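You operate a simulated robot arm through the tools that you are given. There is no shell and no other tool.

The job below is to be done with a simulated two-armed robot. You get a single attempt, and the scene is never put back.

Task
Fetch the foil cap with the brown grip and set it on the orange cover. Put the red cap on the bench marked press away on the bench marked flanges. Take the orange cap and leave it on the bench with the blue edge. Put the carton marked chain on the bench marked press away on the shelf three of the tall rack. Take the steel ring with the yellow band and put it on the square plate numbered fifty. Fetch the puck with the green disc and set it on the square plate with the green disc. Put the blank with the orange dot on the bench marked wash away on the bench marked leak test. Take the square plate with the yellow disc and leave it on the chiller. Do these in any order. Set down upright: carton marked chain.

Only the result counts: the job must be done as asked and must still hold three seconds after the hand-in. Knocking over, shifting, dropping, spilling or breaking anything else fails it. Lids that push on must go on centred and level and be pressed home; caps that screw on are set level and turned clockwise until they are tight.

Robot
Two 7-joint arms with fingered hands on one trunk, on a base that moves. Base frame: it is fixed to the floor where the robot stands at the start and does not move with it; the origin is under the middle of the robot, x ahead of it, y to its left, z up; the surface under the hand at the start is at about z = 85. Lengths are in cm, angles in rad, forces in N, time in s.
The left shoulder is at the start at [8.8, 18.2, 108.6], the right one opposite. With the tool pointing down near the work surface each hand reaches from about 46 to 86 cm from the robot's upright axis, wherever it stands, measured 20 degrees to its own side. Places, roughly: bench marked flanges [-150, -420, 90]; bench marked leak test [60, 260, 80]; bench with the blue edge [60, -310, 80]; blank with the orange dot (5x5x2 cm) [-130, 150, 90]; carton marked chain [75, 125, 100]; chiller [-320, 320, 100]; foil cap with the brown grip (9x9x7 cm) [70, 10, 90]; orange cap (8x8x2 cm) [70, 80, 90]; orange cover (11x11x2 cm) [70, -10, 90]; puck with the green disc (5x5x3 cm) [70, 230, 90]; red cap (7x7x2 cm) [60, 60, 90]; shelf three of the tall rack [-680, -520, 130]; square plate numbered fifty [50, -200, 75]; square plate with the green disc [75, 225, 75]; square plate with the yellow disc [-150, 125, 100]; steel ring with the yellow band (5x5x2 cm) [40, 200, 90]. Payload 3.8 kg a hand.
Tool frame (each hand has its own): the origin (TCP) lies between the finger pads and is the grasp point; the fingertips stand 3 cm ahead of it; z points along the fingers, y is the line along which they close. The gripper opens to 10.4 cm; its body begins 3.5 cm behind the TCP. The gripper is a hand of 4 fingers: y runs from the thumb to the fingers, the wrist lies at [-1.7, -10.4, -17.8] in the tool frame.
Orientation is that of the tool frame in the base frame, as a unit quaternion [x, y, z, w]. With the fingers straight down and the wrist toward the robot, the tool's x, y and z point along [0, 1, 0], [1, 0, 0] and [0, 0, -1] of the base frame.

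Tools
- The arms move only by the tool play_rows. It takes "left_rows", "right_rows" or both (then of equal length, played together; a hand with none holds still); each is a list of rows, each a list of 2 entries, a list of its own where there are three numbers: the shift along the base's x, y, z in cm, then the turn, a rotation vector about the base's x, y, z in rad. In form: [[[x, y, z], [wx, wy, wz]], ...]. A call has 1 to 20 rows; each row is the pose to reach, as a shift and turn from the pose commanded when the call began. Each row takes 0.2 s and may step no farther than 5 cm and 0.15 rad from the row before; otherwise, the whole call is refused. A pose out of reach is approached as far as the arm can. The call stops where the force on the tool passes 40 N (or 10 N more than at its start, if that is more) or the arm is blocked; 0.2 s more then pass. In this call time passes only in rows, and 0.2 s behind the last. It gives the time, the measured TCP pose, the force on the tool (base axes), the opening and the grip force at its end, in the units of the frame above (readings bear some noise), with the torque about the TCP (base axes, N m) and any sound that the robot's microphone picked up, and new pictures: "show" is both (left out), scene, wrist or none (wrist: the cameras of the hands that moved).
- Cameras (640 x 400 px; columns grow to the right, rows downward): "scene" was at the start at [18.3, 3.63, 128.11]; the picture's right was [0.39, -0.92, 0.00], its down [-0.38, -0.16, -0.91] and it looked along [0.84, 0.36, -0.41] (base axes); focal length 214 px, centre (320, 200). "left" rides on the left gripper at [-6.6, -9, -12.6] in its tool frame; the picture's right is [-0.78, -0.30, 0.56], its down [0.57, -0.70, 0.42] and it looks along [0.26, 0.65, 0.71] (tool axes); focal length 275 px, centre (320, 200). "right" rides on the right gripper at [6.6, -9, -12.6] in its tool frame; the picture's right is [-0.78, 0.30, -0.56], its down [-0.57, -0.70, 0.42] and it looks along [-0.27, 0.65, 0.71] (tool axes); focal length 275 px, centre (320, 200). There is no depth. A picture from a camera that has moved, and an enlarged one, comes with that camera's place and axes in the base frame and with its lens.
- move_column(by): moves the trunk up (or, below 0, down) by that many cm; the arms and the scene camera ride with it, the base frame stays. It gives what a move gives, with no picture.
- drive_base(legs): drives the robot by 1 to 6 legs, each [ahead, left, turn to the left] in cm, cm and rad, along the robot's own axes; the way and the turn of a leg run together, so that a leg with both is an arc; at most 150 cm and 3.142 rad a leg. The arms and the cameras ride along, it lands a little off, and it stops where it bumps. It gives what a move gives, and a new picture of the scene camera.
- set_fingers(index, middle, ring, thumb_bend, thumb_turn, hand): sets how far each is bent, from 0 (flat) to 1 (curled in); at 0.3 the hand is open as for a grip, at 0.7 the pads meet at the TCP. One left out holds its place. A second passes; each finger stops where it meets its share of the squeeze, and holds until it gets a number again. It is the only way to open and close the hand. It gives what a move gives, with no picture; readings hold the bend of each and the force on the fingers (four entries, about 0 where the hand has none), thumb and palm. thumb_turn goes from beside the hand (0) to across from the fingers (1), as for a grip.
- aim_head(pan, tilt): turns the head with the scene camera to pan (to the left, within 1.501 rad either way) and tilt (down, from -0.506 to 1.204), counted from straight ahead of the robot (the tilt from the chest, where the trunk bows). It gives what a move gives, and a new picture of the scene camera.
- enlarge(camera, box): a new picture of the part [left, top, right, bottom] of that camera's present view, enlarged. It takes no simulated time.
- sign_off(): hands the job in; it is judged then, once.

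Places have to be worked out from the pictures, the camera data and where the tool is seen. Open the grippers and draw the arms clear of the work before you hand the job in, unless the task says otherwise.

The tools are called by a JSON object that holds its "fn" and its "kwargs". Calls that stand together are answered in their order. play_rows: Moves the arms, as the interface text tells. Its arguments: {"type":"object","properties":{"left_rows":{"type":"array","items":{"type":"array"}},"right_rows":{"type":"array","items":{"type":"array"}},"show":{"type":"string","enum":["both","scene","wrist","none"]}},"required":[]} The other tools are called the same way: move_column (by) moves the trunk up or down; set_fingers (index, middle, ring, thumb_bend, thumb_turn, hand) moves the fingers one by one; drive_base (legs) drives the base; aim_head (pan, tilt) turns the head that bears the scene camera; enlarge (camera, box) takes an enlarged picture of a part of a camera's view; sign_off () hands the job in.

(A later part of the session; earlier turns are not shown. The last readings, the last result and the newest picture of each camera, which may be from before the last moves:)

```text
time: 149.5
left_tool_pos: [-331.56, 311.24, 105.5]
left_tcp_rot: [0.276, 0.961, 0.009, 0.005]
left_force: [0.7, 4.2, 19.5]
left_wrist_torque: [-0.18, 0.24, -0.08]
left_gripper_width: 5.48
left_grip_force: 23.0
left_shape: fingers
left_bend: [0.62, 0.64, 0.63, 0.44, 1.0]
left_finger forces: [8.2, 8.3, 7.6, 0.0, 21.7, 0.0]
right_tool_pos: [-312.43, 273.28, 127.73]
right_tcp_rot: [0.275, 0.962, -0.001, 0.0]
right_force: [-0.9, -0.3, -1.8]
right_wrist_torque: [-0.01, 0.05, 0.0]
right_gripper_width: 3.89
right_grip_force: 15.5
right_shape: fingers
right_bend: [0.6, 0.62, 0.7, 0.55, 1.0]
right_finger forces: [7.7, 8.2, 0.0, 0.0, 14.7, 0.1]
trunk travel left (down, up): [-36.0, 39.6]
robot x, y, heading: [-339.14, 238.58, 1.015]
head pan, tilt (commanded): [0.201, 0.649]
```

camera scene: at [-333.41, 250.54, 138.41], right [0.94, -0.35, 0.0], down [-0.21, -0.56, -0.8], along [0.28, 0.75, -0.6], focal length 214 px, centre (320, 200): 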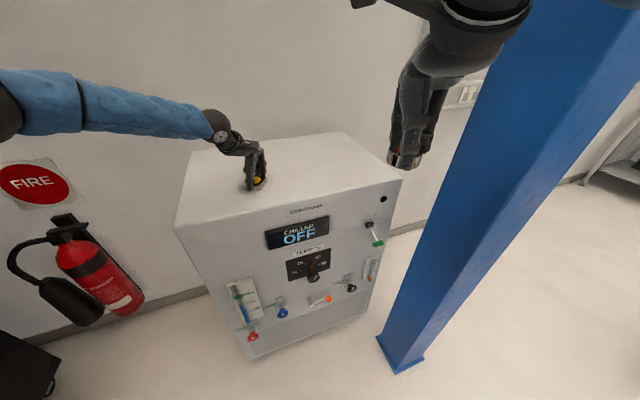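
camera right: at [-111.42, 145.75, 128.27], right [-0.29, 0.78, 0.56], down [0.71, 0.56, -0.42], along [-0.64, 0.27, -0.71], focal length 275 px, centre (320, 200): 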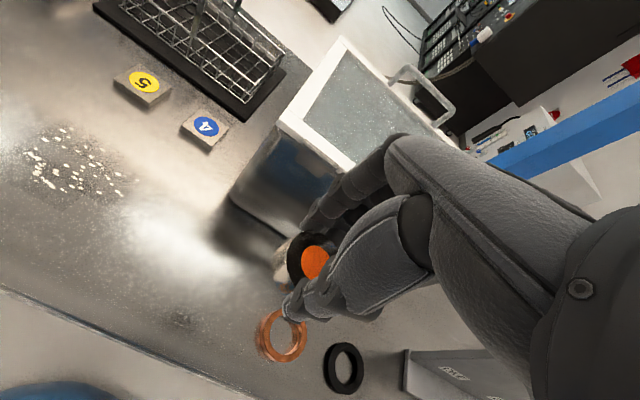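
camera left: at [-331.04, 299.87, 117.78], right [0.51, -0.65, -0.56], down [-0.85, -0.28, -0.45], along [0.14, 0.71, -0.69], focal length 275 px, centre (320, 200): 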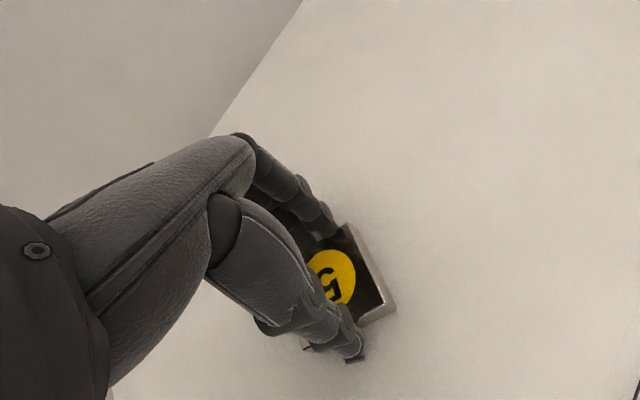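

Still 19 N down; a little more easing.

{"fn": "play_rows", "kwargs": {"left_rows": [[[0, 0, 0.3], [0, 0, 0]], [[0, 0, 0.5], [0, 0, 0]]], "show": "none"}}

{"fn": "set_fingers", "kwargs": {"hand": "left", "index": 0.32, "middle": 0.32, "ring": 0.32, "thumb_bend": 0.3}}

{"fn": "play_rows", "kwargs": {"left_rows": [[[0, 0, 2], [0, 0, 0]], [[0, 0, 5], [0, 0, 0]], [[0, 0, 9], [0, 0, 0]], [[0, 0, 13], [0, 0, 0]]]}}

{"fn": "enlarge", "kwargs": {"camera": "scene", "box": [190, 110, 310, 210]}}

```text
time: 150.1
left_tool_pos: [-331.61, 311.24, 105.6]
left_tcp_rot: [0.276, 0.961, 0.005, 0.003]
left_force: [1.0, 0.7, 3.6]
left_wrist_torque: [-0.01, 0.01, -0.08]
left_gripper_width: 5.46
left_grip_force: 20.6
left_shape: fingers
left_bend: [0.62, 0.63, 0.63, 0.44, 1.0]
left_finger forces: [7.6, 7.2, 6.4, 0.0, 20.3, 0.0]
right_tool_pos: [-312.41, 273.56, 127.58]
right_tcp_rot: [0.274, 0.962, -0.002, -0.001]
right_force: [-0.2, -0.2, -2.7]
right_wrist_torque: [0.01, -0.02, 0.0]
right_gripper_width: 3.91
right_grip_force: 15.2
right_shape: fingers
right_bend: [0.6, 0.62, 0.7, 0.55, 1.0]
right_finger forces: [7.7, 8.2, 0.0, 0.0, 14.6, 0.0]
trunk travel left (down, up): [-36.0, 39.6]
robot x, y, heading: [-338.88, 238.71, 1.013]
head pan, tilt (commanded): [0.201, 0.649]
```

```text
time: 151.1
left_tool_pos: [-331.54, 311.39, 105.91]
left_tcp_rot: [0.276, 0.961, 0.008, 0.005]
left_force: [0.9, 0.4, -0.4]
left_wrist_torque: [0.0, 0.06, -0.01]
left_gripper_width: 10.18
left_grip_force: 0.0
left_shape: fingers
left_bend: [0.32, 0.32, 0.32, 0.3, 0.97]
left_finger forces: [0.0, 0.0, 0.0, 0.1, 0.1, 0.0]
right_tool_pos: [-312.57, 273.48, 127.63]
right_tcp_rot: [0.275, 0.961, -0.001, 0.0]
right_force: [0.2, 0.8, -1.8]
right_wrist_torque: [0.02, 0.02, 0.0]
right_gripper_width: 3.88
right_grip_force: 15.4
right_shape: fingers
right_bend: [0.6, 0.62, 0.7, 0.55, 1.0]
right_finger forces: [7.7, 8.2, 0.1, 0.1, 14.8, 0.0]
trunk travel left (down, up): [-36.0, 39.6]
robot x, y, heading: [-338.64, 238.48, 1.015]
head pan, tilt (commanded): [0.201, 0.649]
```

```text
time: 152.1
left_tool_pos: [-331.51, 311.34, 119.1]
left_tcp_rot: [0.276, 0.961, 0.009, 0.005]
left_force: [0.2, 0.1, 0.5]
left_wrist_torque: [0.01, 0.03, -0.01]
left_gripper_width: 10.14
left_grip_force: 0.0
left_shape: fingers
left_bend: [0.32, 0.32, 0.32, 0.3, 0.97]
left_finger forces: [0.0, 0.0, 0.0, 0.0, 0.1, 0.0]
right_tool_pos: [-312.47, 273.37, 127.69]
right_tcp_rot: [0.275, 0.961, -0.001, 0.0]
right_force: [-1.5, 0.2, -1.9]
right_wrist_torque: [0.01, 0.02, 0.01]
right_gripper_width: 3.91
right_grip_force: 15.1
right_shape: fingers
right_bend: [0.6, 0.62, 0.7, 0.55, 1.0]
right_finger forces: [7.6, 8.3, 0.0, 0.1, 14.7, 0.1]
trunk travel left (down, up): [-36.0, 39.6]
robot x, y, heading: [-339.35, 238.29, 1.012]
head pan, tilt (commanded): [0.201, 0.649]
camera scene: at [-333.29, 250.92, 138.35], right [0.94, -0.35, 0.0], down [-0.21, -0.57, -0.8], along [0.28, 0.75, -0.6], focal length 214 px, centre (320, 200)
camera left: at [-331.06, 299.95, 131.6], right [0.51, -0.66, -0.56], down [-0.85, -0.29, -0.44], along [0.13, 0.7, -0.7], focal length 275 px, centre (320, 200)
```

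scene: 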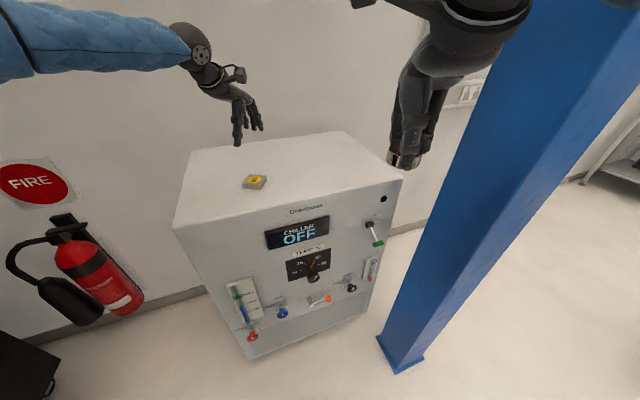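
left: 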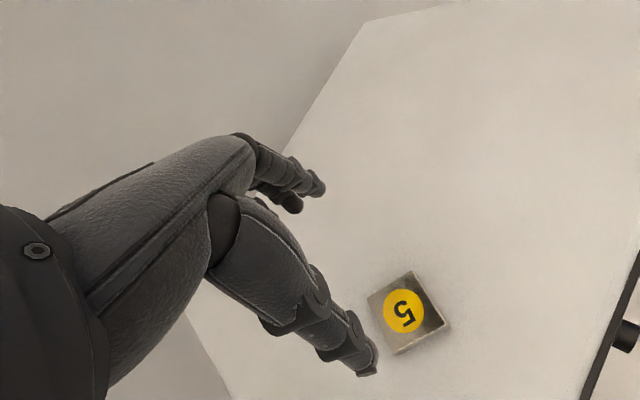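

```text
4.00 times, centred on (250, 160) of scene
camera zoom: at [-333.29, 250.92, 138.35], right [0.94, -0.35, 0.0], down [-0.21, -0.57, -0.8], along [0.28, 0.75, -0.6], focal length 858 px, centre (600, 360)
```

zoom: 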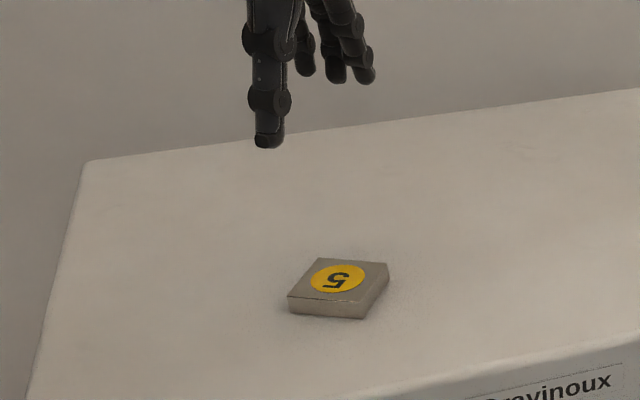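

The yellow plate rests flat on the chiller. Retracting the left arm to its travel pose, then turning back the way I came.

{"fn": "play_rows", "kwargs": {"left_rows": [[[-0.4, -1, 3], [0, 0, 0]], [[-1.5, -4.5, 6], [0, 0, 0]], [[-3, -8.5, 8], [0, 0, 0]], [[-4.5, -12.5, 9], [0, 0, 0]], [[-6, -16.5, 9], [0, 0, 0]], [[-7.2, -19, 9], [0, 0, 0]]], "show": "none"}}

{"fn": "drive_base", "kwargs": {"legs": [[0, 0, -2.584]]}}

```text
time: 153.5
left_tool_pos: [-338.65, 292.46, 127.55]
left_tcp_rot: [0.275, 0.961, 0.006, 0.005]
left_force: [-0.2, -0.7, -0.3]
left_wrist_torque: [0.03, 0.01, 0.01]
left_gripper_width: 10.19
left_grip_force: 0.1
left_shape: fingers
left_bend: [0.32, 0.32, 0.32, 0.3, 0.97]
left_finger forces: [0.0, 0.0, 0.1, 0.0, 0.0, 0.0]
right_tool_pos: [-312.53, 273.5, 127.7]
right_tcp_rot: [0.275, 0.962, -0.001, 0.001]
right_force: [0.7, -0.5, -1.5]
right_wrist_torque: [-0.01, -0.03, 0.01]
right_gripper_width: 3.92
right_grip_force: 15.0
right_shape: fingers
right_bend: [0.6, 0.62, 0.7, 0.55, 1.0]
right_finger forces: [7.6, 8.2, 0.0, 0.1, 14.7, 0.0]
trunk travel left (down, up): [-36.0, 39.6]
robot x, y, heading: [-339.04, 238.8, 1.019]
head pan, tilt (commanded): [0.201, 0.649]
```

```text
time: 160.1
left_tool_pos: [-311.32, 191.89, 127.59]
left_tcp_rot: [1.0, -0.006, -0.002, 0.008]
left_force: [-0.1, -0.9, -0.3]
left_wrist_torque: [0.01, 0.01, 0.01]
left_gripper_width: 10.21
left_grip_force: 0.0
left_shape: fingers
left_bend: [0.32, 0.32, 0.32, 0.3, 0.97]
left_finger forces: [0.0, 0.0, 0.1, 0.0, 0.1, 0.1]
right_tool_pos: [-343.49, 194.62, 127.59]
right_tcp_rot: [1.0, -0.006, -0.001, -0.001]
right_force: [0.6, -0.3, -1.5]
right_wrist_torque: [0.0, -0.02, -0.01]
right_gripper_width: 3.86
right_grip_force: 14.6
right_shape: fingers
right_bend: [0.61, 0.62, 0.7, 0.55, 1.0]
right_finger forces: [7.5, 8.0, 0.0, 0.0, 14.1, 0.0]
trunk travel left (down, up): [-36.0, 39.6]
robot x, y, heading: [-338.92, 238.55, -1.577]
head pan, tilt (commanded): [0.201, 0.649]
camera scene: at [-337.5, 224.7, 138.34], right [-0.98, -0.19, 0.0], down [-0.11, 0.59, -0.8], along [0.15, -0.78, -0.6], focal length 214 px, centre (320, 200)
```

scene: 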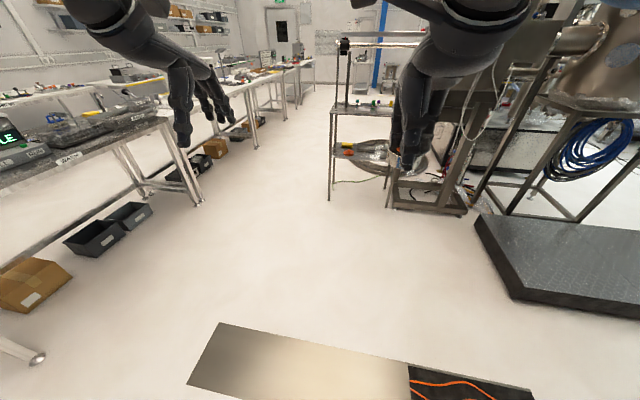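

Now strafing back past the post, then diagonally out to the aisle end.

{"fn": "drive_base", "kwargs": {"legs": [[0, 117, 0]]}}

```text
time: 166.0
left_tool_pos: [-196.35, 187.77, 127.59]
left_tcp_rot: [1.0, -0.025, -0.003, 0.009]
left_force: [-0.5, -0.1, 0.8]
left_wrist_torque: [0.01, -0.01, -0.03]
left_gripper_width: 10.18
left_grip_force: 0.0
left_shape: fingers
left_bend: [0.32, 0.32, 0.32, 0.3, 0.97]
left_finger forces: [0.1, 0.0, 0.1, 0.0, 0.0, 0.0]
right_tool_pos: [-228.43, 191.6, 127.61]
right_tcp_rot: [1.0, -0.023, -0.001, -0.002]
right_force: [-0.3, 1.1, -2.8]
right_wrist_torque: [-0.03, 0.02, 0.01]
right_gripper_width: 3.86
right_grip_force: 15.1
right_shape: fingers
right_bend: [0.61, 0.62, 0.7, 0.55, 1.0]
right_finger forces: [7.4, 7.9, 0.0, 0.1, 14.1, 0.1]
trunk travel left (down, up): [-36.0, 39.6]
robot x, y, heading: [-222.45, 235.2, -1.621]
head pan, tilt (commanded): [0.201, 0.649]
camera scene: at [-221.33, 221.37, 138.34], right [-0.99, -0.15, 0.0], down [-0.09, 0.6, -0.8], along [0.12, -0.79, -0.6], focal length 214 px, centre (320, 200)
```

scene: 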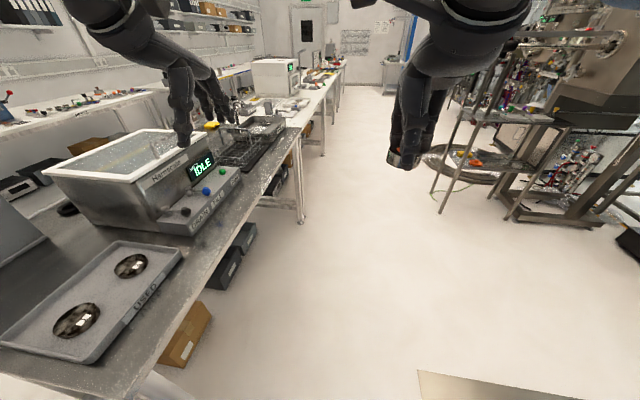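

Straightening up and continuing to about (-169, 290), then turning to face +x.

{"fn": "drive_base", "kwargs": {"legs": [[0, 0, 0.05], [-54, 53, 0], [0, 0, 1.571]]}}

{"fn": "move_column", "kwargs": {"by": -12}}

{"fn": "aim_head", "kwargs": {"pan": 0.0, "tilt": 0.4}}

```text
time: 174.4
left_tool_pos: [-123.36, 318.28, 127.64]
left_tcp_rot: [0.707, 0.707, 0.005, 0.008]
left_force: [1.2, -0.4, 0.6]
left_wrist_torque: [0.01, 0.0, -0.03]
left_gripper_width: 10.19
left_grip_force: 0.1
left_shape: fingers
left_bend: [0.32, 0.32, 0.32, 0.3, 0.97]
left_finger forces: [0.0, 0.1, 0.0, 0.0, 0.1, 0.0]
right_tool_pos: [-125.62, 286.13, 127.68]
right_tcp_rot: [0.707, 0.708, -0.002, -0.001]
right_force: [-0.3, -0.3, -2.3]
right_wrist_torque: [-0.03, -0.03, 0.01]
right_gripper_width: 3.84
right_grip_force: 14.3
right_shape: fingers
right_bend: [0.61, 0.62, 0.7, 0.55, 1.0]
right_finger forces: [7.3, 7.8, 0.0, 0.0, 13.7, 0.1]
trunk travel left (down, up): [-36.0, 39.6]
robot x, y, heading: [-169.43, 289.59, 0.004]
head pan, tilt (commanded): [0.201, 0.649]
camera scene: at [-155.77, 291.75, 138.34], right [0.2, -0.98, 0.0], down [-0.59, -0.12, -0.8], along [0.78, 0.16, -0.6], focal length 214 px, centre (320, 200)
```

scene: 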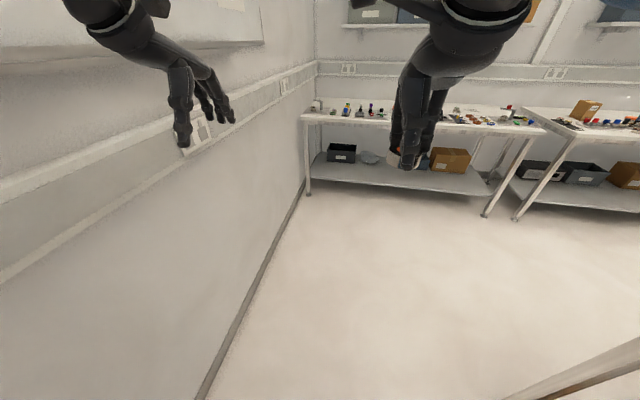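

```text
time: 175.9
left_tool_pos: [-123.39, 318.28, 115.59]
left_tcp_rot: [0.706, 0.708, 0.005, 0.009]
left_force: [0.0, -0.1, 0.3]
left_wrist_torque: [-0.01, 0.0, -0.04]
left_gripper_width: 10.22
left_grip_force: 0.1
left_shape: fingers
left_bend: [0.32, 0.32, 0.32, 0.3, 0.97]
left_finger forces: [0.0, 0.0, 0.0, 0.1, 0.0, 0.0]
right_tool_pos: [-125.6, 286.04, 115.68]
right_tcp_rot: [0.707, 0.707, 0.0, -0.001]
right_force: [0.1, 0.9, -2.1]
right_wrist_torque: [0.01, -0.02, 0.02]
right_gripper_width: 3.83
right_grip_force: 14.5
right_shape: fingers
right_bend: [0.61, 0.62, 0.7, 0.55, 1.0]
right_finger forces: [7.4, 7.7, 0.0, 0.0, 13.8, 0.0]
trunk travel left (down, up): [-24.0, 51.6]
robot x, y, heading: [-169.49, 290.21, 0.005]
head pan, tilt (commanded): [0.201, 0.649]
```

```text
time: 176.7
left_tool_pos: [-123.34, 318.3, 115.51]
left_tcp_rot: [0.706, 0.708, 0.004, 0.008]
left_force: [-0.1, -0.3, 0.4]
left_wrist_torque: [0.01, 0.0, -0.01]
left_gripper_width: 10.19
left_grip_force: 0.1
left_shape: fingers
left_bend: [0.32, 0.32, 0.32, 0.3, 0.97]
left_finger forces: [0.1, 0.1, 0.0, 0.0, 0.0, 0.1]
right_tool_pos: [-125.68, 286.02, 115.72]
right_tcp_rot: [0.707, 0.707, -0.002, 0.0]
right_force: [0.0, -0.6, -2.0]
right_wrist_torque: [-0.02, 0.0, 0.03]
right_gripper_width: 3.81
right_grip_force: 13.9
right_shape: fingers
right_bend: [0.61, 0.62, 0.7, 0.55, 1.0]
right_finger forces: [7.4, 7.7, 0.0, 0.1, 13.7, 0.1]
trunk travel left (down, up): [-24.0, 51.6]
robot x, y, heading: [-169.5, 290.19, 0.006]
head pan, tilt (commanded): [0.0, 0.4]
camera scene: at [-150.34, 290.03, 128.36], right [0.0, -1.0, 0.0], down [-0.39, 0.0, -0.92], along [0.92, 0.0, -0.39], focal length 214 px, centre (320, 200)
```

scene: 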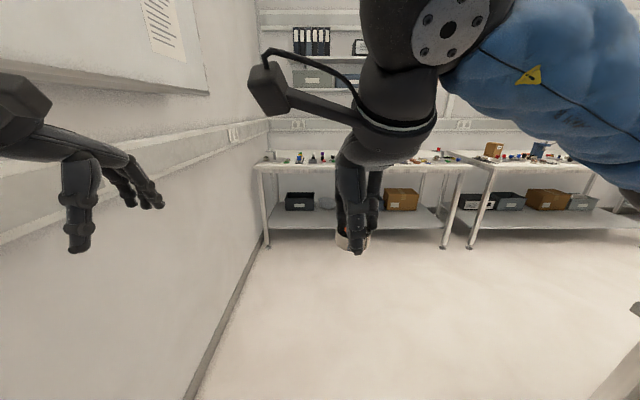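

Driving forward to the aisle and sideways to y≈238 in front of the leak bench.

{"fn": "drive_base", "kwargs": {"legs": [[115, 0, 0], [0, -52, 0], [40, 0, 0]]}}

{"fn": "aim_head", "kwargs": {"pan": 0.0, "tilt": 0.65}}

```text
time: 187.3
left_tool_pos: [35.42, 271.58, 115.59]
left_tcp_rot: [0.696, 0.718, 0.005, 0.008]
left_force: [0.5, 0.1, 0.3]
left_wrist_torque: [-0.02, -0.02, 0.03]
left_gripper_width: 10.21
left_grip_force: 0.0
left_shape: fingers
left_bend: [0.32, 0.32, 0.32, 0.3, 0.97]
left_finger forces: [0.0, 0.0, 0.1, 0.0, 0.0, 0.0]
right_tool_pos: [34.11, 239.29, 115.64]
right_tcp_rot: [0.696, 0.718, -0.002, -0.001]
right_force: [-0.3, 0.0, -1.5]
right_wrist_torque: [0.03, -0.01, -0.01]
right_gripper_width: 3.83
right_grip_force: 14.2
right_shape: fingers
right_bend: [0.61, 0.62, 0.7, 0.55, 1.0]
right_finger forces: [7.4, 7.8, 0.1, 0.1, 13.8, 0.1]
trunk travel left (down, up): [-24.0, 51.6]
robot x, y, heading: [-10.0, 242.21, 0.035]
head pan, tilt (commanded): [0.0, 0.4]
camera scene: at [9.27, 242.57, 128.35], right [0.03, -1.0, 0.0], down [-0.39, -0.01, -0.92], along [0.92, 0.03, -0.39], focal length 214 px, centre (320, 200)
```

scene: 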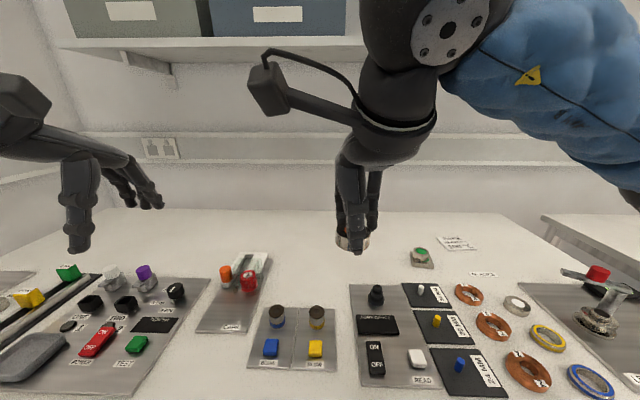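

```text
time: 188.1
left_tool_pos: [35.34, 271.62, 115.54]
left_tcp_rot: [0.696, 0.718, 0.005, 0.009]
left_force: [-0.4, -0.5, -1.3]
left_wrist_torque: [0.0, -0.02, 0.04]
left_gripper_width: 10.19
left_grip_force: 0.0
left_shape: fingers
left_bend: [0.32, 0.32, 0.32, 0.3, 0.97]
left_finger forces: [0.0, 0.0, 0.1, 0.0, 0.0, 0.0]
right_tool_pos: [34.14, 239.37, 115.55]
right_tcp_rot: [0.696, 0.718, -0.002, -0.001]
right_force: [-1.3, -0.4, -1.9]
right_wrist_torque: [-0.02, -0.01, 0.0]
right_gripper_width: 3.84
right_grip_force: 14.1
right_shape: fingers
right_bend: [0.61, 0.62, 0.7, 0.55, 1.0]
right_finger forces: [7.4, 7.6, 0.0, 0.1, 13.8, 0.0]
trunk travel left (down, up): [-24.0, 51.6]
robot x, y, heading: [-9.49, 241.8, 0.032]
head pan, tilt (commanded): [0.0, 0.649]
camera scene: at [8.61, 242.55, 126.12], right [0.03, -1.0, 0.0], down [-0.6, -0.02, -0.8], along [0.8, 0.03, -0.6], focal length 214 px, centre (320, 200)
```

scene: 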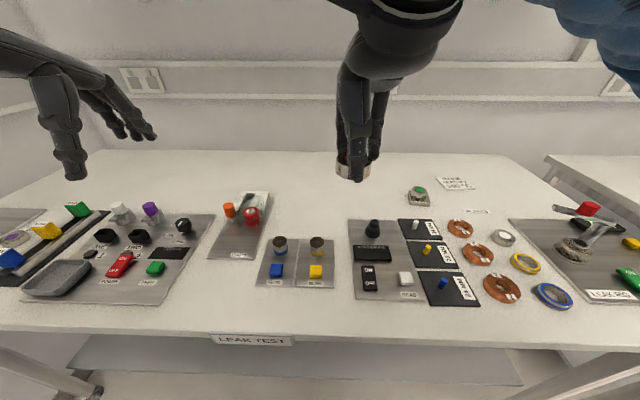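

The back area of the leak bench around (62, 236) is free. I'll carry the blank there, keeping high over the fixtures, and then descend.

{"fn": "play_rows", "kwargs": {"right_rows": [[[4, -0.4, -1], [0, 0, 0]], [[8, -0.8, -2], [0, 0, 0]], [[12, -1.2, -3], [0, 0, 0]], [[16, -1.6, -4], [0, 0, 0]], [[20, -2, -5], [0, 0, 0]], [[24, -2.4, -6], [0, 0, 0]], [[28, -2.8, -7], [0, 0, 0]], [[28, -2.8, -11], [0, 0, 0]], [[28, -2.8, -15], [0, 0, 0]], [[28, -2.8, -19], [0, 0, 0]]]}}

```text
time: 190.3
left_tool_pos: [35.48, 271.55, 115.52]
left_tcp_rot: [0.696, 0.718, 0.005, 0.008]
left_force: [0.5, -0.6, 0.5]
left_wrist_torque: [0.02, -0.01, 0.03]
left_gripper_width: 10.19
left_grip_force: 0.1
left_shape: fingers
left_bend: [0.32, 0.32, 0.32, 0.3, 0.97]
left_finger forces: [0.0, 0.1, 0.0, 0.0, 0.0, 0.0]
right_tool_pos: [61.86, 236.45, 96.66]
right_tcp_rot: [0.696, 0.718, -0.001, -0.002]
right_force: [0.0, 0.9, -2.7]
right_wrist_torque: [0.02, 0.03, 0.03]
right_gripper_width: 3.81
right_grip_force: 14.8
right_shape: fingers
right_bend: [0.61, 0.62, 0.7, 0.55, 1.0]
right_finger forces: [7.3, 7.7, 0.0, 0.0, 13.9, 0.0]
trunk travel left (down, up): [-24.0, 51.6]
robot x, y, heading: [-9.68, 242.03, 0.03]
head pan, tilt (commanded): [0.0, 0.649]
camera scene: at [8.66, 242.52, 126.1], right [0.03, -1.0, 0.0], down [-0.6, -0.02, -0.8], along [0.8, 0.03, -0.61], focal length 214 px, centre (320, 200)
camera right: at [52.81, 242.79, 109.15], right [0.32, -0.77, 0.56], down [-0.68, -0.59, -0.42], along [0.65, -0.24, -0.72], focal length 275 px, centre (320, 200)
```

scene: 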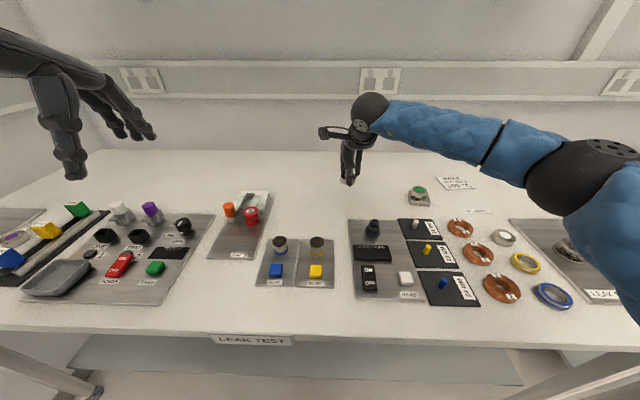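
right: 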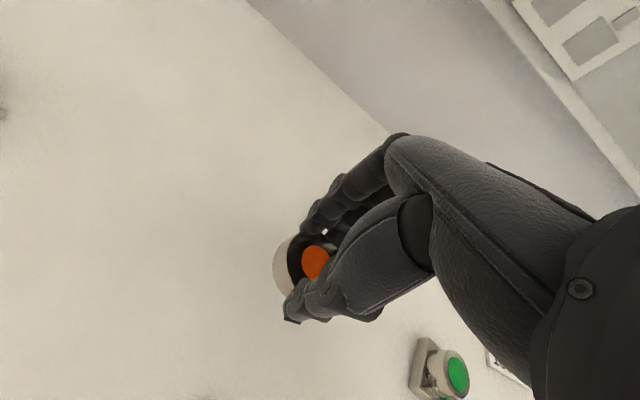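

Free space below. Lowering to just above the bench, then small steps to contact.

{"fn": "play_rows", "kwargs": {"right_rows": [[[0, 0, -3], [0, 0, 0]], [[0, 0, -6], [0, 0, 0]], [[0, 0, -7.4], [0, 0, 0]]], "show": "none"}}

{"fn": "play_rows", "kwargs": {"right_rows": [[[0, 0, -0.2], [0, 0, 0]], [[0, 0, -0.4], [0, 0, 0]]], "show": "none"}}

```text
time: 191.1
left_tool_pos: [35.39, 271.59, 115.62]
left_tcp_rot: [0.696, 0.718, 0.004, 0.007]
left_force: [0.3, 0.1, 0.0]
left_wrist_torque: [-0.01, -0.03, 0.02]
left_gripper_width: 10.17
left_grip_force: 0.0
left_shape: fingers
left_bend: [0.32, 0.32, 0.32, 0.3, 0.97]
left_finger forces: [0.1, 0.0, 0.0, 0.1, 0.0, 0.0]
right_tool_pos: [61.72, 236.59, 89.06]
right_tcp_rot: [0.696, 0.718, -0.002, -0.001]
right_force: [0.8, 0.4, -2.9]
right_wrist_torque: [-0.02, -0.06, -0.01]
right_gripper_width: 3.78
right_grip_force: 14.1
right_shape: fingers
right_bend: [0.61, 0.62, 0.7, 0.55, 1.0]
right_finger forces: [7.3, 7.8, 0.1, 0.0, 13.8, 0.1]
trunk travel left (down, up): [-24.0, 51.6]
robot x, y, heading: [-10.07, 241.79, 0.034]
head pan, tilt (commanded): [0.0, 0.649]
```

```text
time: 191.7
left_tool_pos: [35.41, 271.55, 115.67]
left_tcp_rot: [0.696, 0.718, 0.005, 0.008]
left_force: [0.4, 0.6, 0.6]
left_wrist_torque: [0.03, 0.02, 0.02]
left_gripper_width: 10.21
left_grip_force: 0.0
left_shape: fingers
left_bend: [0.32, 0.32, 0.32, 0.3, 0.97]
left_finger forces: [0.1, 0.0, 0.1, 0.0, 0.0, 0.1]
right_tool_pos: [61.87, 236.39, 88.77]
right_tcp_rot: [0.696, 0.718, -0.001, 0.0]
right_force: [-0.5, 0.1, -3.1]
right_wrist_torque: [-0.01, -0.04, 0.0]
right_gripper_width: 3.8
right_grip_force: 14.3
right_shape: fingers
right_bend: [0.61, 0.62, 0.7, 0.55, 1.0]
right_finger forces: [7.3, 7.7, 0.0, 0.0, 13.9, 0.0]
trunk travel left (down, up): [-24.0, 51.6]
robot x, y, heading: [-9.67, 242.21, 0.031]
head pan, tilt (commanded): [0.0, 0.649]
```

No contact yet; continuing gently.

{"fn": "play_rows", "kwargs": {"right_rows": [[[0, 0, -0.2], [0, 0, 0]], [[0, 0, -0.35], [0, 0, 0]]], "show": "none"}}

{"fn": "enlarge", "kwargs": {"camera": "scene", "box": [290, 140, 410, 215]}}

```text
time: 192.3
left_tool_pos: [35.29, 271.56, 115.62]
left_tcp_rot: [0.696, 0.718, 0.005, 0.008]
left_force: [-0.6, -0.4, 0.0]
left_wrist_torque: [0.0, -0.01, -0.03]
left_gripper_width: 10.18
left_grip_force: 0.0
left_shape: fingers
left_bend: [0.32, 0.32, 0.32, 0.3, 0.97]
left_finger forces: [0.0, 0.0, 0.0, 0.0, 0.0, 0.1]
right_tool_pos: [61.86, 236.36, 88.69]
right_tcp_rot: [0.696, 0.718, 0.0, -0.001]
right_force: [-1.0, -0.4, 3.0]
right_wrist_torque: [-0.06, 0.01, -0.01]
right_gripper_width: 3.81
right_grip_force: 15.4
right_shape: fingers
right_bend: [0.61, 0.62, 0.7, 0.55, 1.0]
right_finger forces: [7.3, 8.5, 0.0, 0.0, 15.1, 0.0]
trunk travel left (down, up): [-24.0, 51.6]
robot x, y, heading: [-9.69, 242.02, 0.035]
head pan, tilt (commanded): [0.0, 0.649]
```

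```text
5.33 times, centred on (350, 178) of scene
camera zoom: at [8.55, 242.55, 126.13], right [0.03, -1.0, 0.0], down [-0.6, -0.02, -0.8], along [0.8, 0.03, -0.6], focal length 1144 px, centre (160, 320)
```

zoom: 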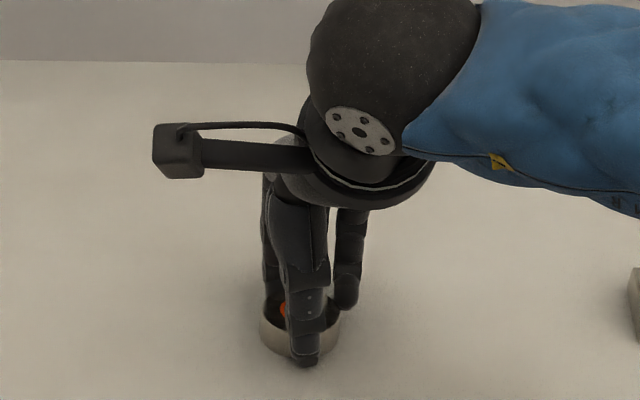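

The blank touches the bench with about 5 N. Releasing and lifting off.

{"fn": "set_fingers", "kwargs": {"hand": "right", "index": 0.3, "middle": 0.3, "ring": 0.3, "thumb_bend": 0.3}}

{"fn": "play_rows", "kwargs": {"right_rows": [[[0, 0, 2], [0, 0, 0]], [[0, 0, 6], [0, 0, 0]], [[0, 0, 10], [0, 0, 0]], [[-1, 0, 14], [0, 0, 0]], [[-3, 0, 18], [0, 0, 0]]]}}

```text
time: 193.3
left_tool_pos: [35.25, 271.66, 115.67]
left_tcp_rot: [0.696, 0.718, 0.004, 0.008]
left_force: [-0.4, -0.2, 0.5]
left_wrist_torque: [-0.01, 0.01, -0.02]
left_gripper_width: 10.21
left_grip_force: 0.0
left_shape: fingers
left_bend: [0.32, 0.32, 0.32, 0.3, 0.97]
left_finger forces: [0.1, 0.0, 0.0, 0.2, 0.1, 0.0]
right_tool_pos: [61.86, 236.32, 88.63]
right_tcp_rot: [0.696, 0.718, -0.001, 0.0]
right_force: [0.1, 0.0, -0.5]
right_wrist_torque: [0.01, 0.02, 0.02]
right_gripper_width: 10.42
right_grip_force: 0.0
right_shape: fingers
right_bend: [0.3, 0.3, 0.3, 0.3, 0.97]
right_finger forces: [0.0, 0.0, 0.1, 0.1, 0.1, 0.1]
trunk travel left (down, up): [-24.0, 51.6]
robot x, y, heading: [-9.67, 241.97, 0.032]
head pan, tilt (commanded): [0.0, 0.649]
```

```text
time: 194.5
left_tool_pos: [35.27, 271.61, 115.59]
left_tcp_rot: [0.696, 0.718, 0.005, 0.009]
left_force: [-0.2, 0.5, 0.8]
left_wrist_torque: [0.0, -0.01, -0.02]
left_gripper_width: 10.18
left_grip_force: 0.0
left_shape: fingers
left_bend: [0.32, 0.32, 0.32, 0.3, 0.97]
left_finger forces: [0.1, 0.0, 0.0, 0.0, 0.0, 0.1]
right_tool_pos: [58.92, 236.24, 106.63]
right_tcp_rot: [0.695, 0.719, -0.001, -0.001]
right_force: [0.3, -0.1, -0.5]
right_wrist_torque: [0.02, -0.01, 0.01]
right_gripper_width: 10.41
right_grip_force: 0.1
right_shape: fingers
right_bend: [0.3, 0.3, 0.3, 0.3, 0.97]
right_finger forces: [0.0, 0.0, 0.0, 0.0, 0.0, 0.0]
trunk travel left (down, up): [-24.0, 51.6]
robot x, y, heading: [-9.99, 241.87, 0.031]
head pan, tilt (commanded): [0.0, 0.649]
camera scene: at [8.51, 242.56, 126.13], right [0.03, -1.0, 0.0], down [-0.6, -0.02, -0.8], along [0.8, 0.03, -0.6], focal length 214 px, centre (320, 200)
camera right: at [49.82, 242.6, 119.21], right [0.32, -0.76, 0.56], down [-0.68, -0.6, -0.42], along [0.66, -0.24, -0.71], focal length 275 px, centre (320, 200)
```

scene: 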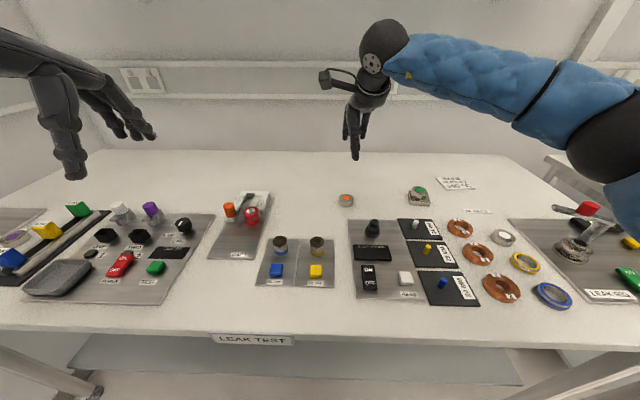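
right: 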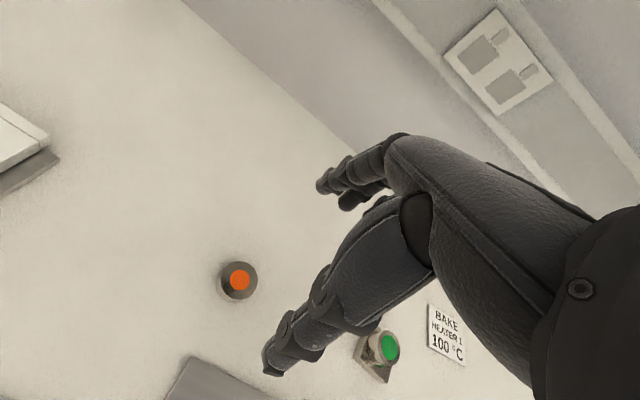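

The blank is on the leak bench. Next is the yellow-banded ring at about (38.5, 198.3); its neighbours are close in x, so I'll grip it across y. Driving 20 cm right to set up for the right hand.

{"fn": "drive_base", "kwargs": {"legs": [[0, 0, -0.032], [0, -20, 0]]}}

{"fn": "aim_head", "kwargs": {"pan": -0.3, "tilt": 0.8}}

```text
time: 196.4
left_tool_pos: [36.32, 250.16, 115.69]
left_tcp_rot: [0.708, 0.706, 0.005, 0.007]
left_force: [0.5, -1.2, -0.5]
left_wrist_torque: [0.01, 0.02, 0.01]
left_gripper_width: 10.19
left_grip_force: 0.1
left_shape: fingers
left_bend: [0.32, 0.32, 0.32, 0.3, 0.97]
left_finger forces: [0.0, 0.0, 0.1, 0.1, 0.1, 0.0]
right_tool_pos: [58.96, 214.05, 106.48]
right_tcp_rot: [0.707, 0.707, -0.001, -0.001]
right_force: [-0.5, -0.9, 0.4]
right_wrist_torque: [0.01, -0.01, 0.02]
right_gripper_width: 10.43
right_grip_force: 0.0
right_shape: fingers
right_bend: [0.3, 0.3, 0.3, 0.3, 0.97]
right_finger forces: [0.0, 0.1, 0.1, 0.1, 0.1, 0.0]
trunk travel left (down, up): [-24.0, 51.6]
robot x, y, heading: [-10.44, 222.08, 0.003]
head pan, tilt (commanded): [0.0, 0.649]
camera scene: at [8.62, 222.02, 126.12], right [0.0, -1.0, 0.0], down [-0.6, 0.0, -0.8], along [0.8, 0.0, -0.6], focal length 214 px, centre (320, 200)
```

scene: 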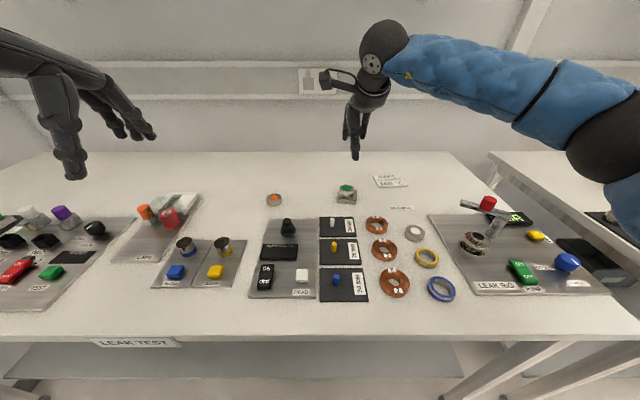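

```text
time: 197.2
left_tool_pos: [36.25, 250.25, 115.62]
left_tcp_rot: [0.708, 0.706, 0.004, 0.007]
left_force: [-0.3, -0.3, 0.4]
left_wrist_torque: [0.01, 0.03, 0.02]
left_gripper_width: 10.19
left_grip_force: 0.0
left_shape: fingers
left_bend: [0.32, 0.32, 0.32, 0.3, 0.97]
left_finger forces: [0.0, 0.1, 0.1, 0.0, 0.0, 0.0]
right_tool_pos: [58.93, 214.29, 106.53]
right_tcp_rot: [0.707, 0.707, -0.002, -0.001]
right_force: [-0.2, 0.0, -1.0]
right_wrist_torque: [0.03, -0.02, 0.01]
right_gripper_width: 10.41
right_grip_force: 0.1
right_shape: fingers
right_bend: [0.3, 0.3, 0.3, 0.3, 0.97]
right_finger forces: [0.0, 0.0, 0.0, 0.1, 0.0, 0.0]
trunk travel left (down, up): [-24.0, 51.6]
robot x, y, heading: [-9.76, 222.08, 0.0]
head pan, tilt (commanded): [-0.3, 0.799]
camera scene: at [7.65, 219.76, 124.86], right [-0.29, -0.96, 0.0], down [-0.69, 0.21, -0.7], along [0.67, -0.21, -0.72], focal length 214 px, centre (320, 200)
```

scene: 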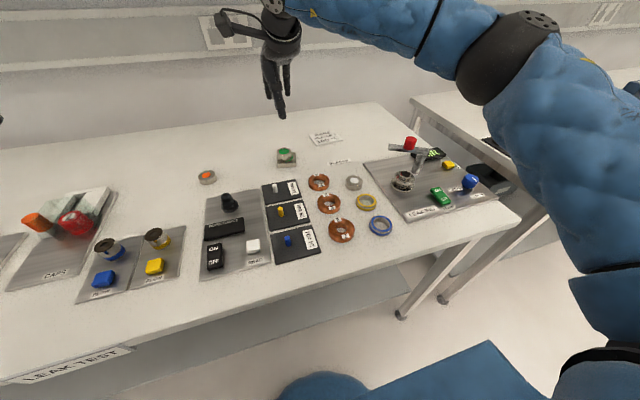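

Enlarging the rings to get positions and gaps.

{"fn": "enlarge", "kwargs": {"camera": "scene", "box": [290, 160, 430, 250]}}

```text
4.44 times, centred on (360, 205) of scene
camera zoom: at [7.65, 219.76, 124.86], right [-0.29, -0.96, 0.0], down [-0.69, 0.21, -0.7], along [0.67, -0.21, -0.72], focal length 953 px, centre (142, 178)
```

zoom: 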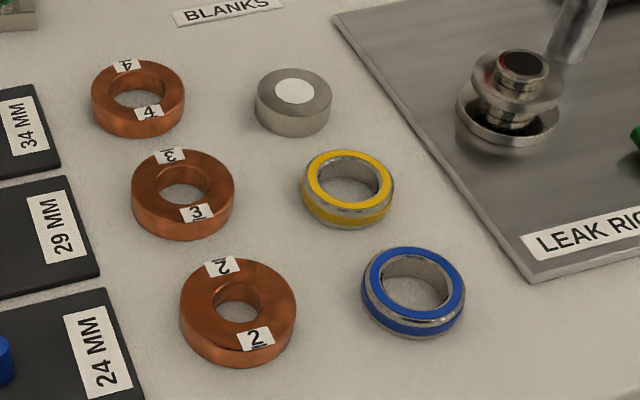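

Ring centre at (39.45, 197.9), 5.1 cm across, with free space on its ±y sides. I'll bring the right hand above it while yawing it -90° (fingers toward -y), and see if the arm can do it.

{"fn": "play_rows", "kwargs": {"right_rows": [[[-1.76, -1.48, 0], [0, 0, -0.143]], [[-3.5, -2.96, 0], [0, 0, -0.286]], [[-5.3, -4.4, 0], [0, 0, -0.429]], [[-7, -5.9, 0], [0, 0, -0.571]], [[-8.8, -7.4, 0], [0, 0, -0.714]], [[-10.6, -8.9, 0], [0, 0, -0.857]], [[-12.3, -10.4, 0], [0, 0, -1.0]], [[-14.1, -11.8, 0], [0, 0, -1.143]], [[-15.8, -13.3, 0], [0, 0, -1.286]], [[-17.6, -14.8, 0], [0, 0, -1.429]], [[-19.4, -16.3, 0], [0, 0, -1.571]]]}}

```text
time: 199.7
left_tool_pos: [36.17, 250.34, 115.51]
left_tcp_rot: [0.708, 0.707, 0.006, 0.008]
left_force: [0.5, 0.2, 0.8]
left_wrist_torque: [0.04, -0.01, 0.02]
left_gripper_width: 10.19
left_grip_force: 0.0
left_shape: fingers
left_bend: [0.32, 0.32, 0.32, 0.3, 0.97]
left_finger forces: [0.0, 0.1, 0.0, 0.0, 0.0, 0.0]
right_tool_pos: [39.23, 197.96, 106.56]
right_tcp_rot: [1.0, -0.002, 0.001, -0.001]
right_force: [0.1, 0.2, 0.0]
right_wrist_torque: [0.03, 0.02, -0.04]
right_gripper_width: 10.43
right_grip_force: 0.1
right_shape: fingers
right_bend: [0.3, 0.3, 0.3, 0.3, 0.97]
right_finger forces: [0.0, 0.1, 0.0, 0.0, 0.0, 0.0]
trunk travel left (down, up): [-24.0, 51.6]
robot x, y, heading: [-10.09, 222.1, 0.003]
head pan, tilt (commanded): [-0.3, 0.799]
camera scene: at [7.61, 219.73, 124.86], right [-0.3, -0.96, 0.0], down [-0.68, 0.21, -0.7], along [0.67, -0.21, -0.72], focal length 214 px, centre (320, 200)
camera right: at [46.02, 206.86, 118.94], right [-0.78, -0.3, 0.56], down [-0.57, 0.7, -0.42], along [-0.27, -0.65, -0.72], focal length 275 px, centre (320, 200)
```

scene: 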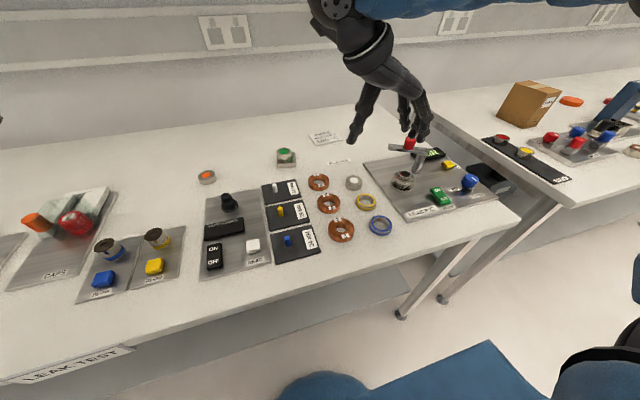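
right: 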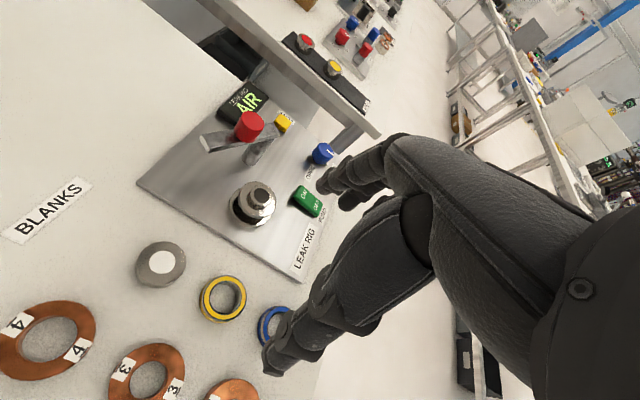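

The arm handles this orientation. Ring now measured at about (39.8, 197.9). Pre-closing the fingers for the tight gap and lowering partway.

{"fn": "set_fingers", "kwargs": {"hand": "right", "index": 0.43, "middle": 0.43, "ring": 0.43, "thumb_bend": 0.43, "thumb_turn": 1.0}}

{"fn": "play_rows", "kwargs": {"right_rows": [[[0.5, 0, -3], [0, 0, 0]], [[0.5, 0, -7], [0, 0, 0]], [[0.5, 0, -11], [0, 0, 0]]]}}

{"fn": "enlarge", "kwargs": {"camera": "right", "box": [160, 160, 400, 360]}}

```text
time: 200.7
left_tool_pos: [36.2, 250.28, 115.63]
left_tcp_rot: [0.707, 0.707, 0.004, 0.008]
left_force: [-1.0, 0.1, 0.9]
left_wrist_torque: [0.0, -0.04, 0.0]
left_gripper_width: 10.2
left_grip_force: 0.1
left_shape: fingers
left_bend: [0.32, 0.32, 0.32, 0.3, 0.97]
left_finger forces: [0.0, 0.1, 0.0, 0.1, 0.0, 0.0]
right_tool_pos: [39.41, 197.99, 106.42]
right_tcp_rot: [1.0, 0.0, -0.001, -0.002]
right_force: [-0.5, 0.5, -0.2]
right_wrist_torque: [-0.01, -0.04, -0.01]
right_gripper_width: 7.23
right_grip_force: 0.0
right_shape: fingers
right_bend: [0.43, 0.43, 0.43, 0.43, 0.99]
right_finger forces: [0.0, 0.0, 0.0, 0.0, 0.0, 0.1]
trunk travel left (down, up): [-24.0, 51.6]
robot x, y, heading: [-10.23, 222.0, 0.004]
head pan, tilt (commanded): [-0.3, 0.799]
```

```text
time: 201.4
left_tool_pos: [36.35, 250.24, 115.57]
left_tcp_rot: [0.708, 0.706, 0.004, 0.008]
left_force: [0.5, 0.4, 0.5]
left_wrist_torque: [-0.01, 0.01, -0.01]
left_gripper_width: 10.18
left_grip_force: 0.1
left_shape: fingers
left_bend: [0.32, 0.32, 0.32, 0.3, 0.97]
left_finger forces: [0.1, 0.0, 0.0, 0.0, 0.0, 0.1]
right_tool_pos: [40.03, 197.59, 95.48]
right_tcp_rot: [1.0, 0.0, 0.0, -0.001]
right_force: [0.7, 1.3, -0.9]
right_wrist_torque: [-0.02, 0.03, 0.02]
right_gripper_width: 7.25
right_grip_force: 0.0
right_shape: fingers
right_bend: [0.43, 0.43, 0.43, 0.43, 0.99]
right_finger forces: [0.0, 0.0, 0.0, 0.0, 0.1, 0.1]
trunk travel left (down, up): [-24.0, 51.6]
robot x, y, heading: [-9.75, 221.97, 0.001]
head pan, tilt (commanded): [-0.3, 0.799]
camera scene: at [7.71, 219.73, 124.84], right [-0.3, -0.96, 0.0], down [-0.69, 0.21, -0.7], along [0.67, -0.21, -0.72], focal length 214 px, centre (320, 200)
camera right: at [46.72, 206.54, 108.03], right [-0.78, -0.3, 0.56], down [-0.57, 0.7, -0.42], along [-0.27, -0.65, -0.72], focal length 275 px, centre (320, 200)
```

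scene: 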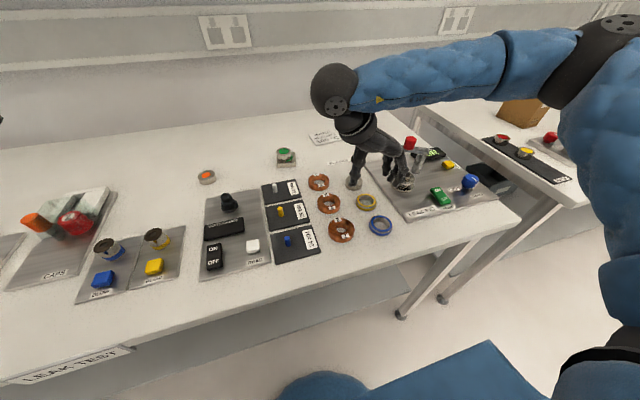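
right: 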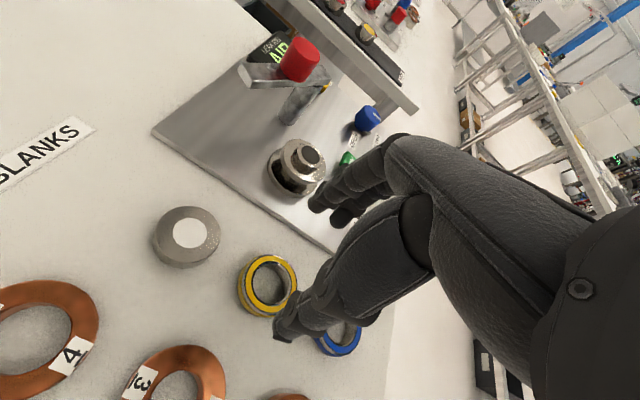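

```text
2.00 times, centred on (280, 260) of right
camera zoom: at [46.72, 206.54, 108.03], right [-0.78, -0.3, 0.56], down [-0.57, 0.7, -0.42], along [-0.27, -0.65, -0.72], focal length 551 px, centre (400, 80)
```

zoom: 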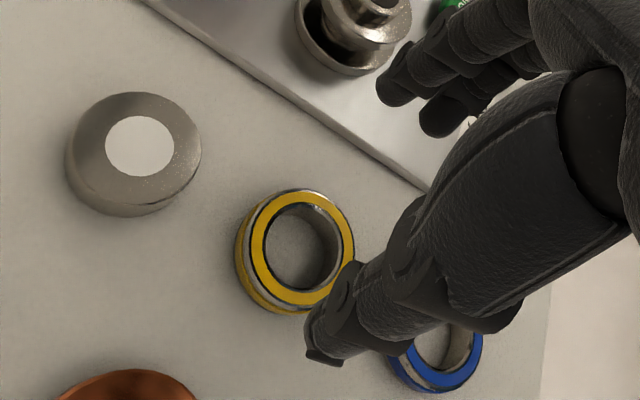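

Well aligned; I'll nudge y by +0.25 and lower to grasp height.

{"fn": "play_rows", "kwargs": {"right_rows": [[[-0.15, 0.25, -2.5], [0, 0, 0]], [[-0.15, 0.25, -5], [0, 0, 0]], [[-0.15, 0.25, -6.4], [0, 0, 0]], [[-0.15, 0.25, -6.8], [0, 0, 0]]], "show": "wrist"}}

{"fn": "enlarge", "kwargs": {"camera": "right", "box": [200, 150, 440, 300]}}

{"fn": "enlarge", "kwargs": {"camera": "scene", "box": [290, 150, 430, 250]}}

```text
time: 202.4
left_tool_pos: [36.3, 250.38, 115.59]
left_tcp_rot: [0.708, 0.707, 0.005, 0.007]
left_force: [-1.0, 0.8, -0.3]
left_wrist_torque: [0.03, 0.01, 0.02]
left_gripper_width: 10.17
left_grip_force: 0.1
left_shape: fingers
left_bend: [0.32, 0.32, 0.32, 0.3, 0.97]
left_finger forces: [0.0, 0.1, 0.0, 0.0, 0.1, 0.0]
right_tool_pos: [39.77, 197.98, 88.85]
right_tcp_rot: [1.0, 0.0, 0.0, -0.001]
right_force: [-0.2, 0.9, -0.3]
right_wrist_torque: [0.0, 0.02, 0.0]
right_gripper_width: 7.23
right_grip_force: 0.1
right_shape: fingers
right_bend: [0.43, 0.43, 0.43, 0.43, 0.99]
right_finger forces: [0.0, 0.0, 0.0, 0.0, 0.0, 0.0]
trunk travel left (down, up): [-24.0, 51.6]
robot x, y, heading: [-10.06, 222.17, -0.0]
head pan, tilt (commanded): [-0.3, 0.799]
camera right: at [46.39, 207.06, 101.29], right [-0.78, -0.3, 0.56], down [-0.57, 0.7, -0.42], along [-0.27, -0.65, -0.72], focal length 275 px, centre (320, 200)
```

right: 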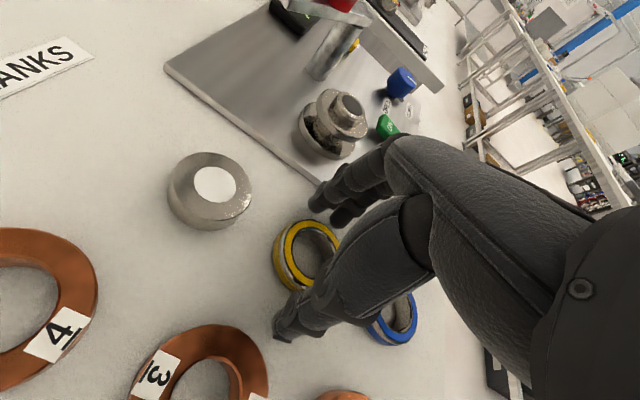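

```text
2.67 times, centred on (320, 225) of right
camera zoom: at [46.39, 207.06, 101.29], right [-0.78, -0.3, 0.56], down [-0.57, 0.7, -0.42], along [-0.27, -0.65, -0.72], focal length 734 px, centre (320, 133)
```

zoom: 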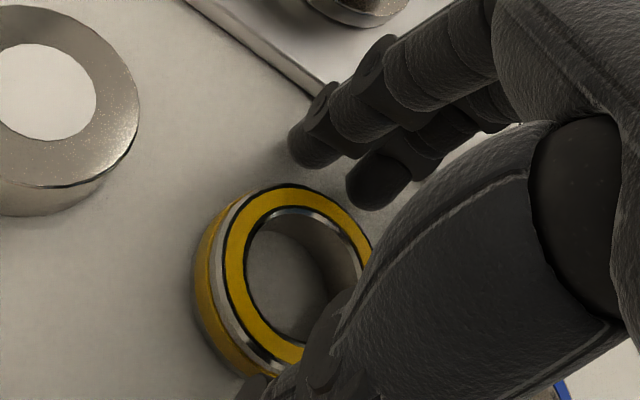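

```text
4.00 times, centred on (360, 200) of scene
camera zoom: at [7.63, 219.76, 124.86], right [-0.3, -0.96, 0.0], down [-0.69, 0.21, -0.7], along [0.67, -0.21, -0.72], focal length 858 px, centre (160, 200)
```

zoom: 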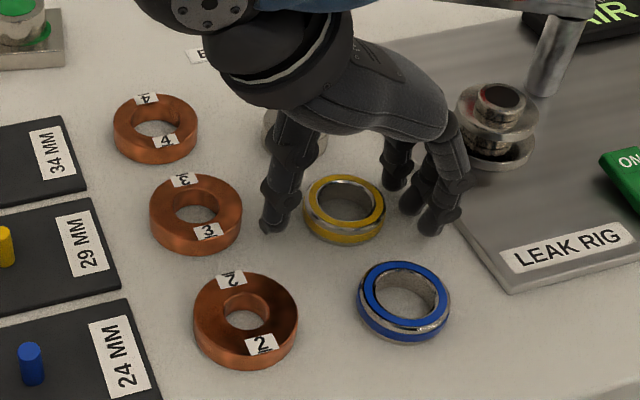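

The thumb is in the gap beside the yellow ring and the fingers on the far side. Closing.

{"fn": "set_fingers", "kwargs": {"hand": "right", "index": 0.7, "middle": 0.7, "ring": 0.7, "thumb_bend": 0.7}}

{"fn": "enlarge", "kwargs": {"camera": "scene", "box": [290, 150, 430, 250]}}

```text
time: 203.4
left_tool_pos: [36.33, 250.28, 115.6]
left_tcp_rot: [0.708, 0.706, 0.004, 0.009]
left_force: [-0.6, -0.7, -0.5]
left_wrist_torque: [0.0, 0.01, 0.05]
left_gripper_width: 10.19
left_grip_force: 0.0
left_shape: fingers
left_bend: [0.32, 0.32, 0.32, 0.3, 0.97]
left_finger forces: [0.1, 0.1, 0.0, 0.0, 0.0, 0.1]
right_tool_pos: [39.71, 198.2, 88.65]
right_tcp_rot: [1.0, 0.0, 0.0, -0.002]
right_force: [0.2, 0.1, -0.4]
right_wrist_torque: [-0.03, 0.01, 0.07]
right_gripper_width: 4.43
right_grip_force: 17.5
right_shape: fingers
right_bend: [0.58, 0.6, 0.7, 0.53, 1.0]
right_finger forces: [8.5, 9.2, 0.0, 0.0, 16.8, 0.1]
trunk travel left (down, up): [-24.0, 51.6]
robot x, y, heading: [-10.02, 222.11, 0.002]
head pan, tilt (commanded): [-0.3, 0.799]
```

```text
4.00 times, centred on (360, 200) of scene
camera zoom: at [7.64, 219.76, 124.86], right [-0.3, -0.96, 0.0], down [-0.69, 0.21, -0.7], along [0.67, -0.21, -0.72], focal length 858 px, centre (160, 200)
```

zoom: 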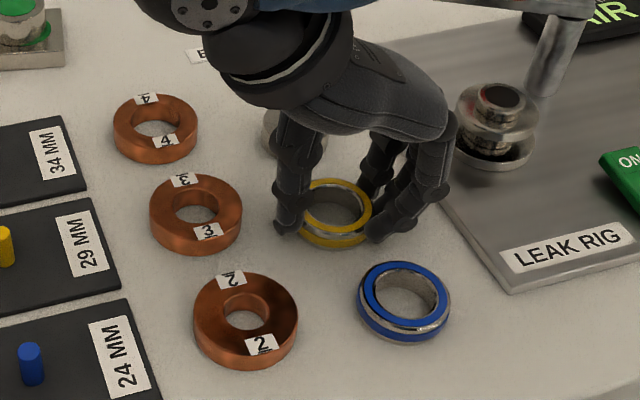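

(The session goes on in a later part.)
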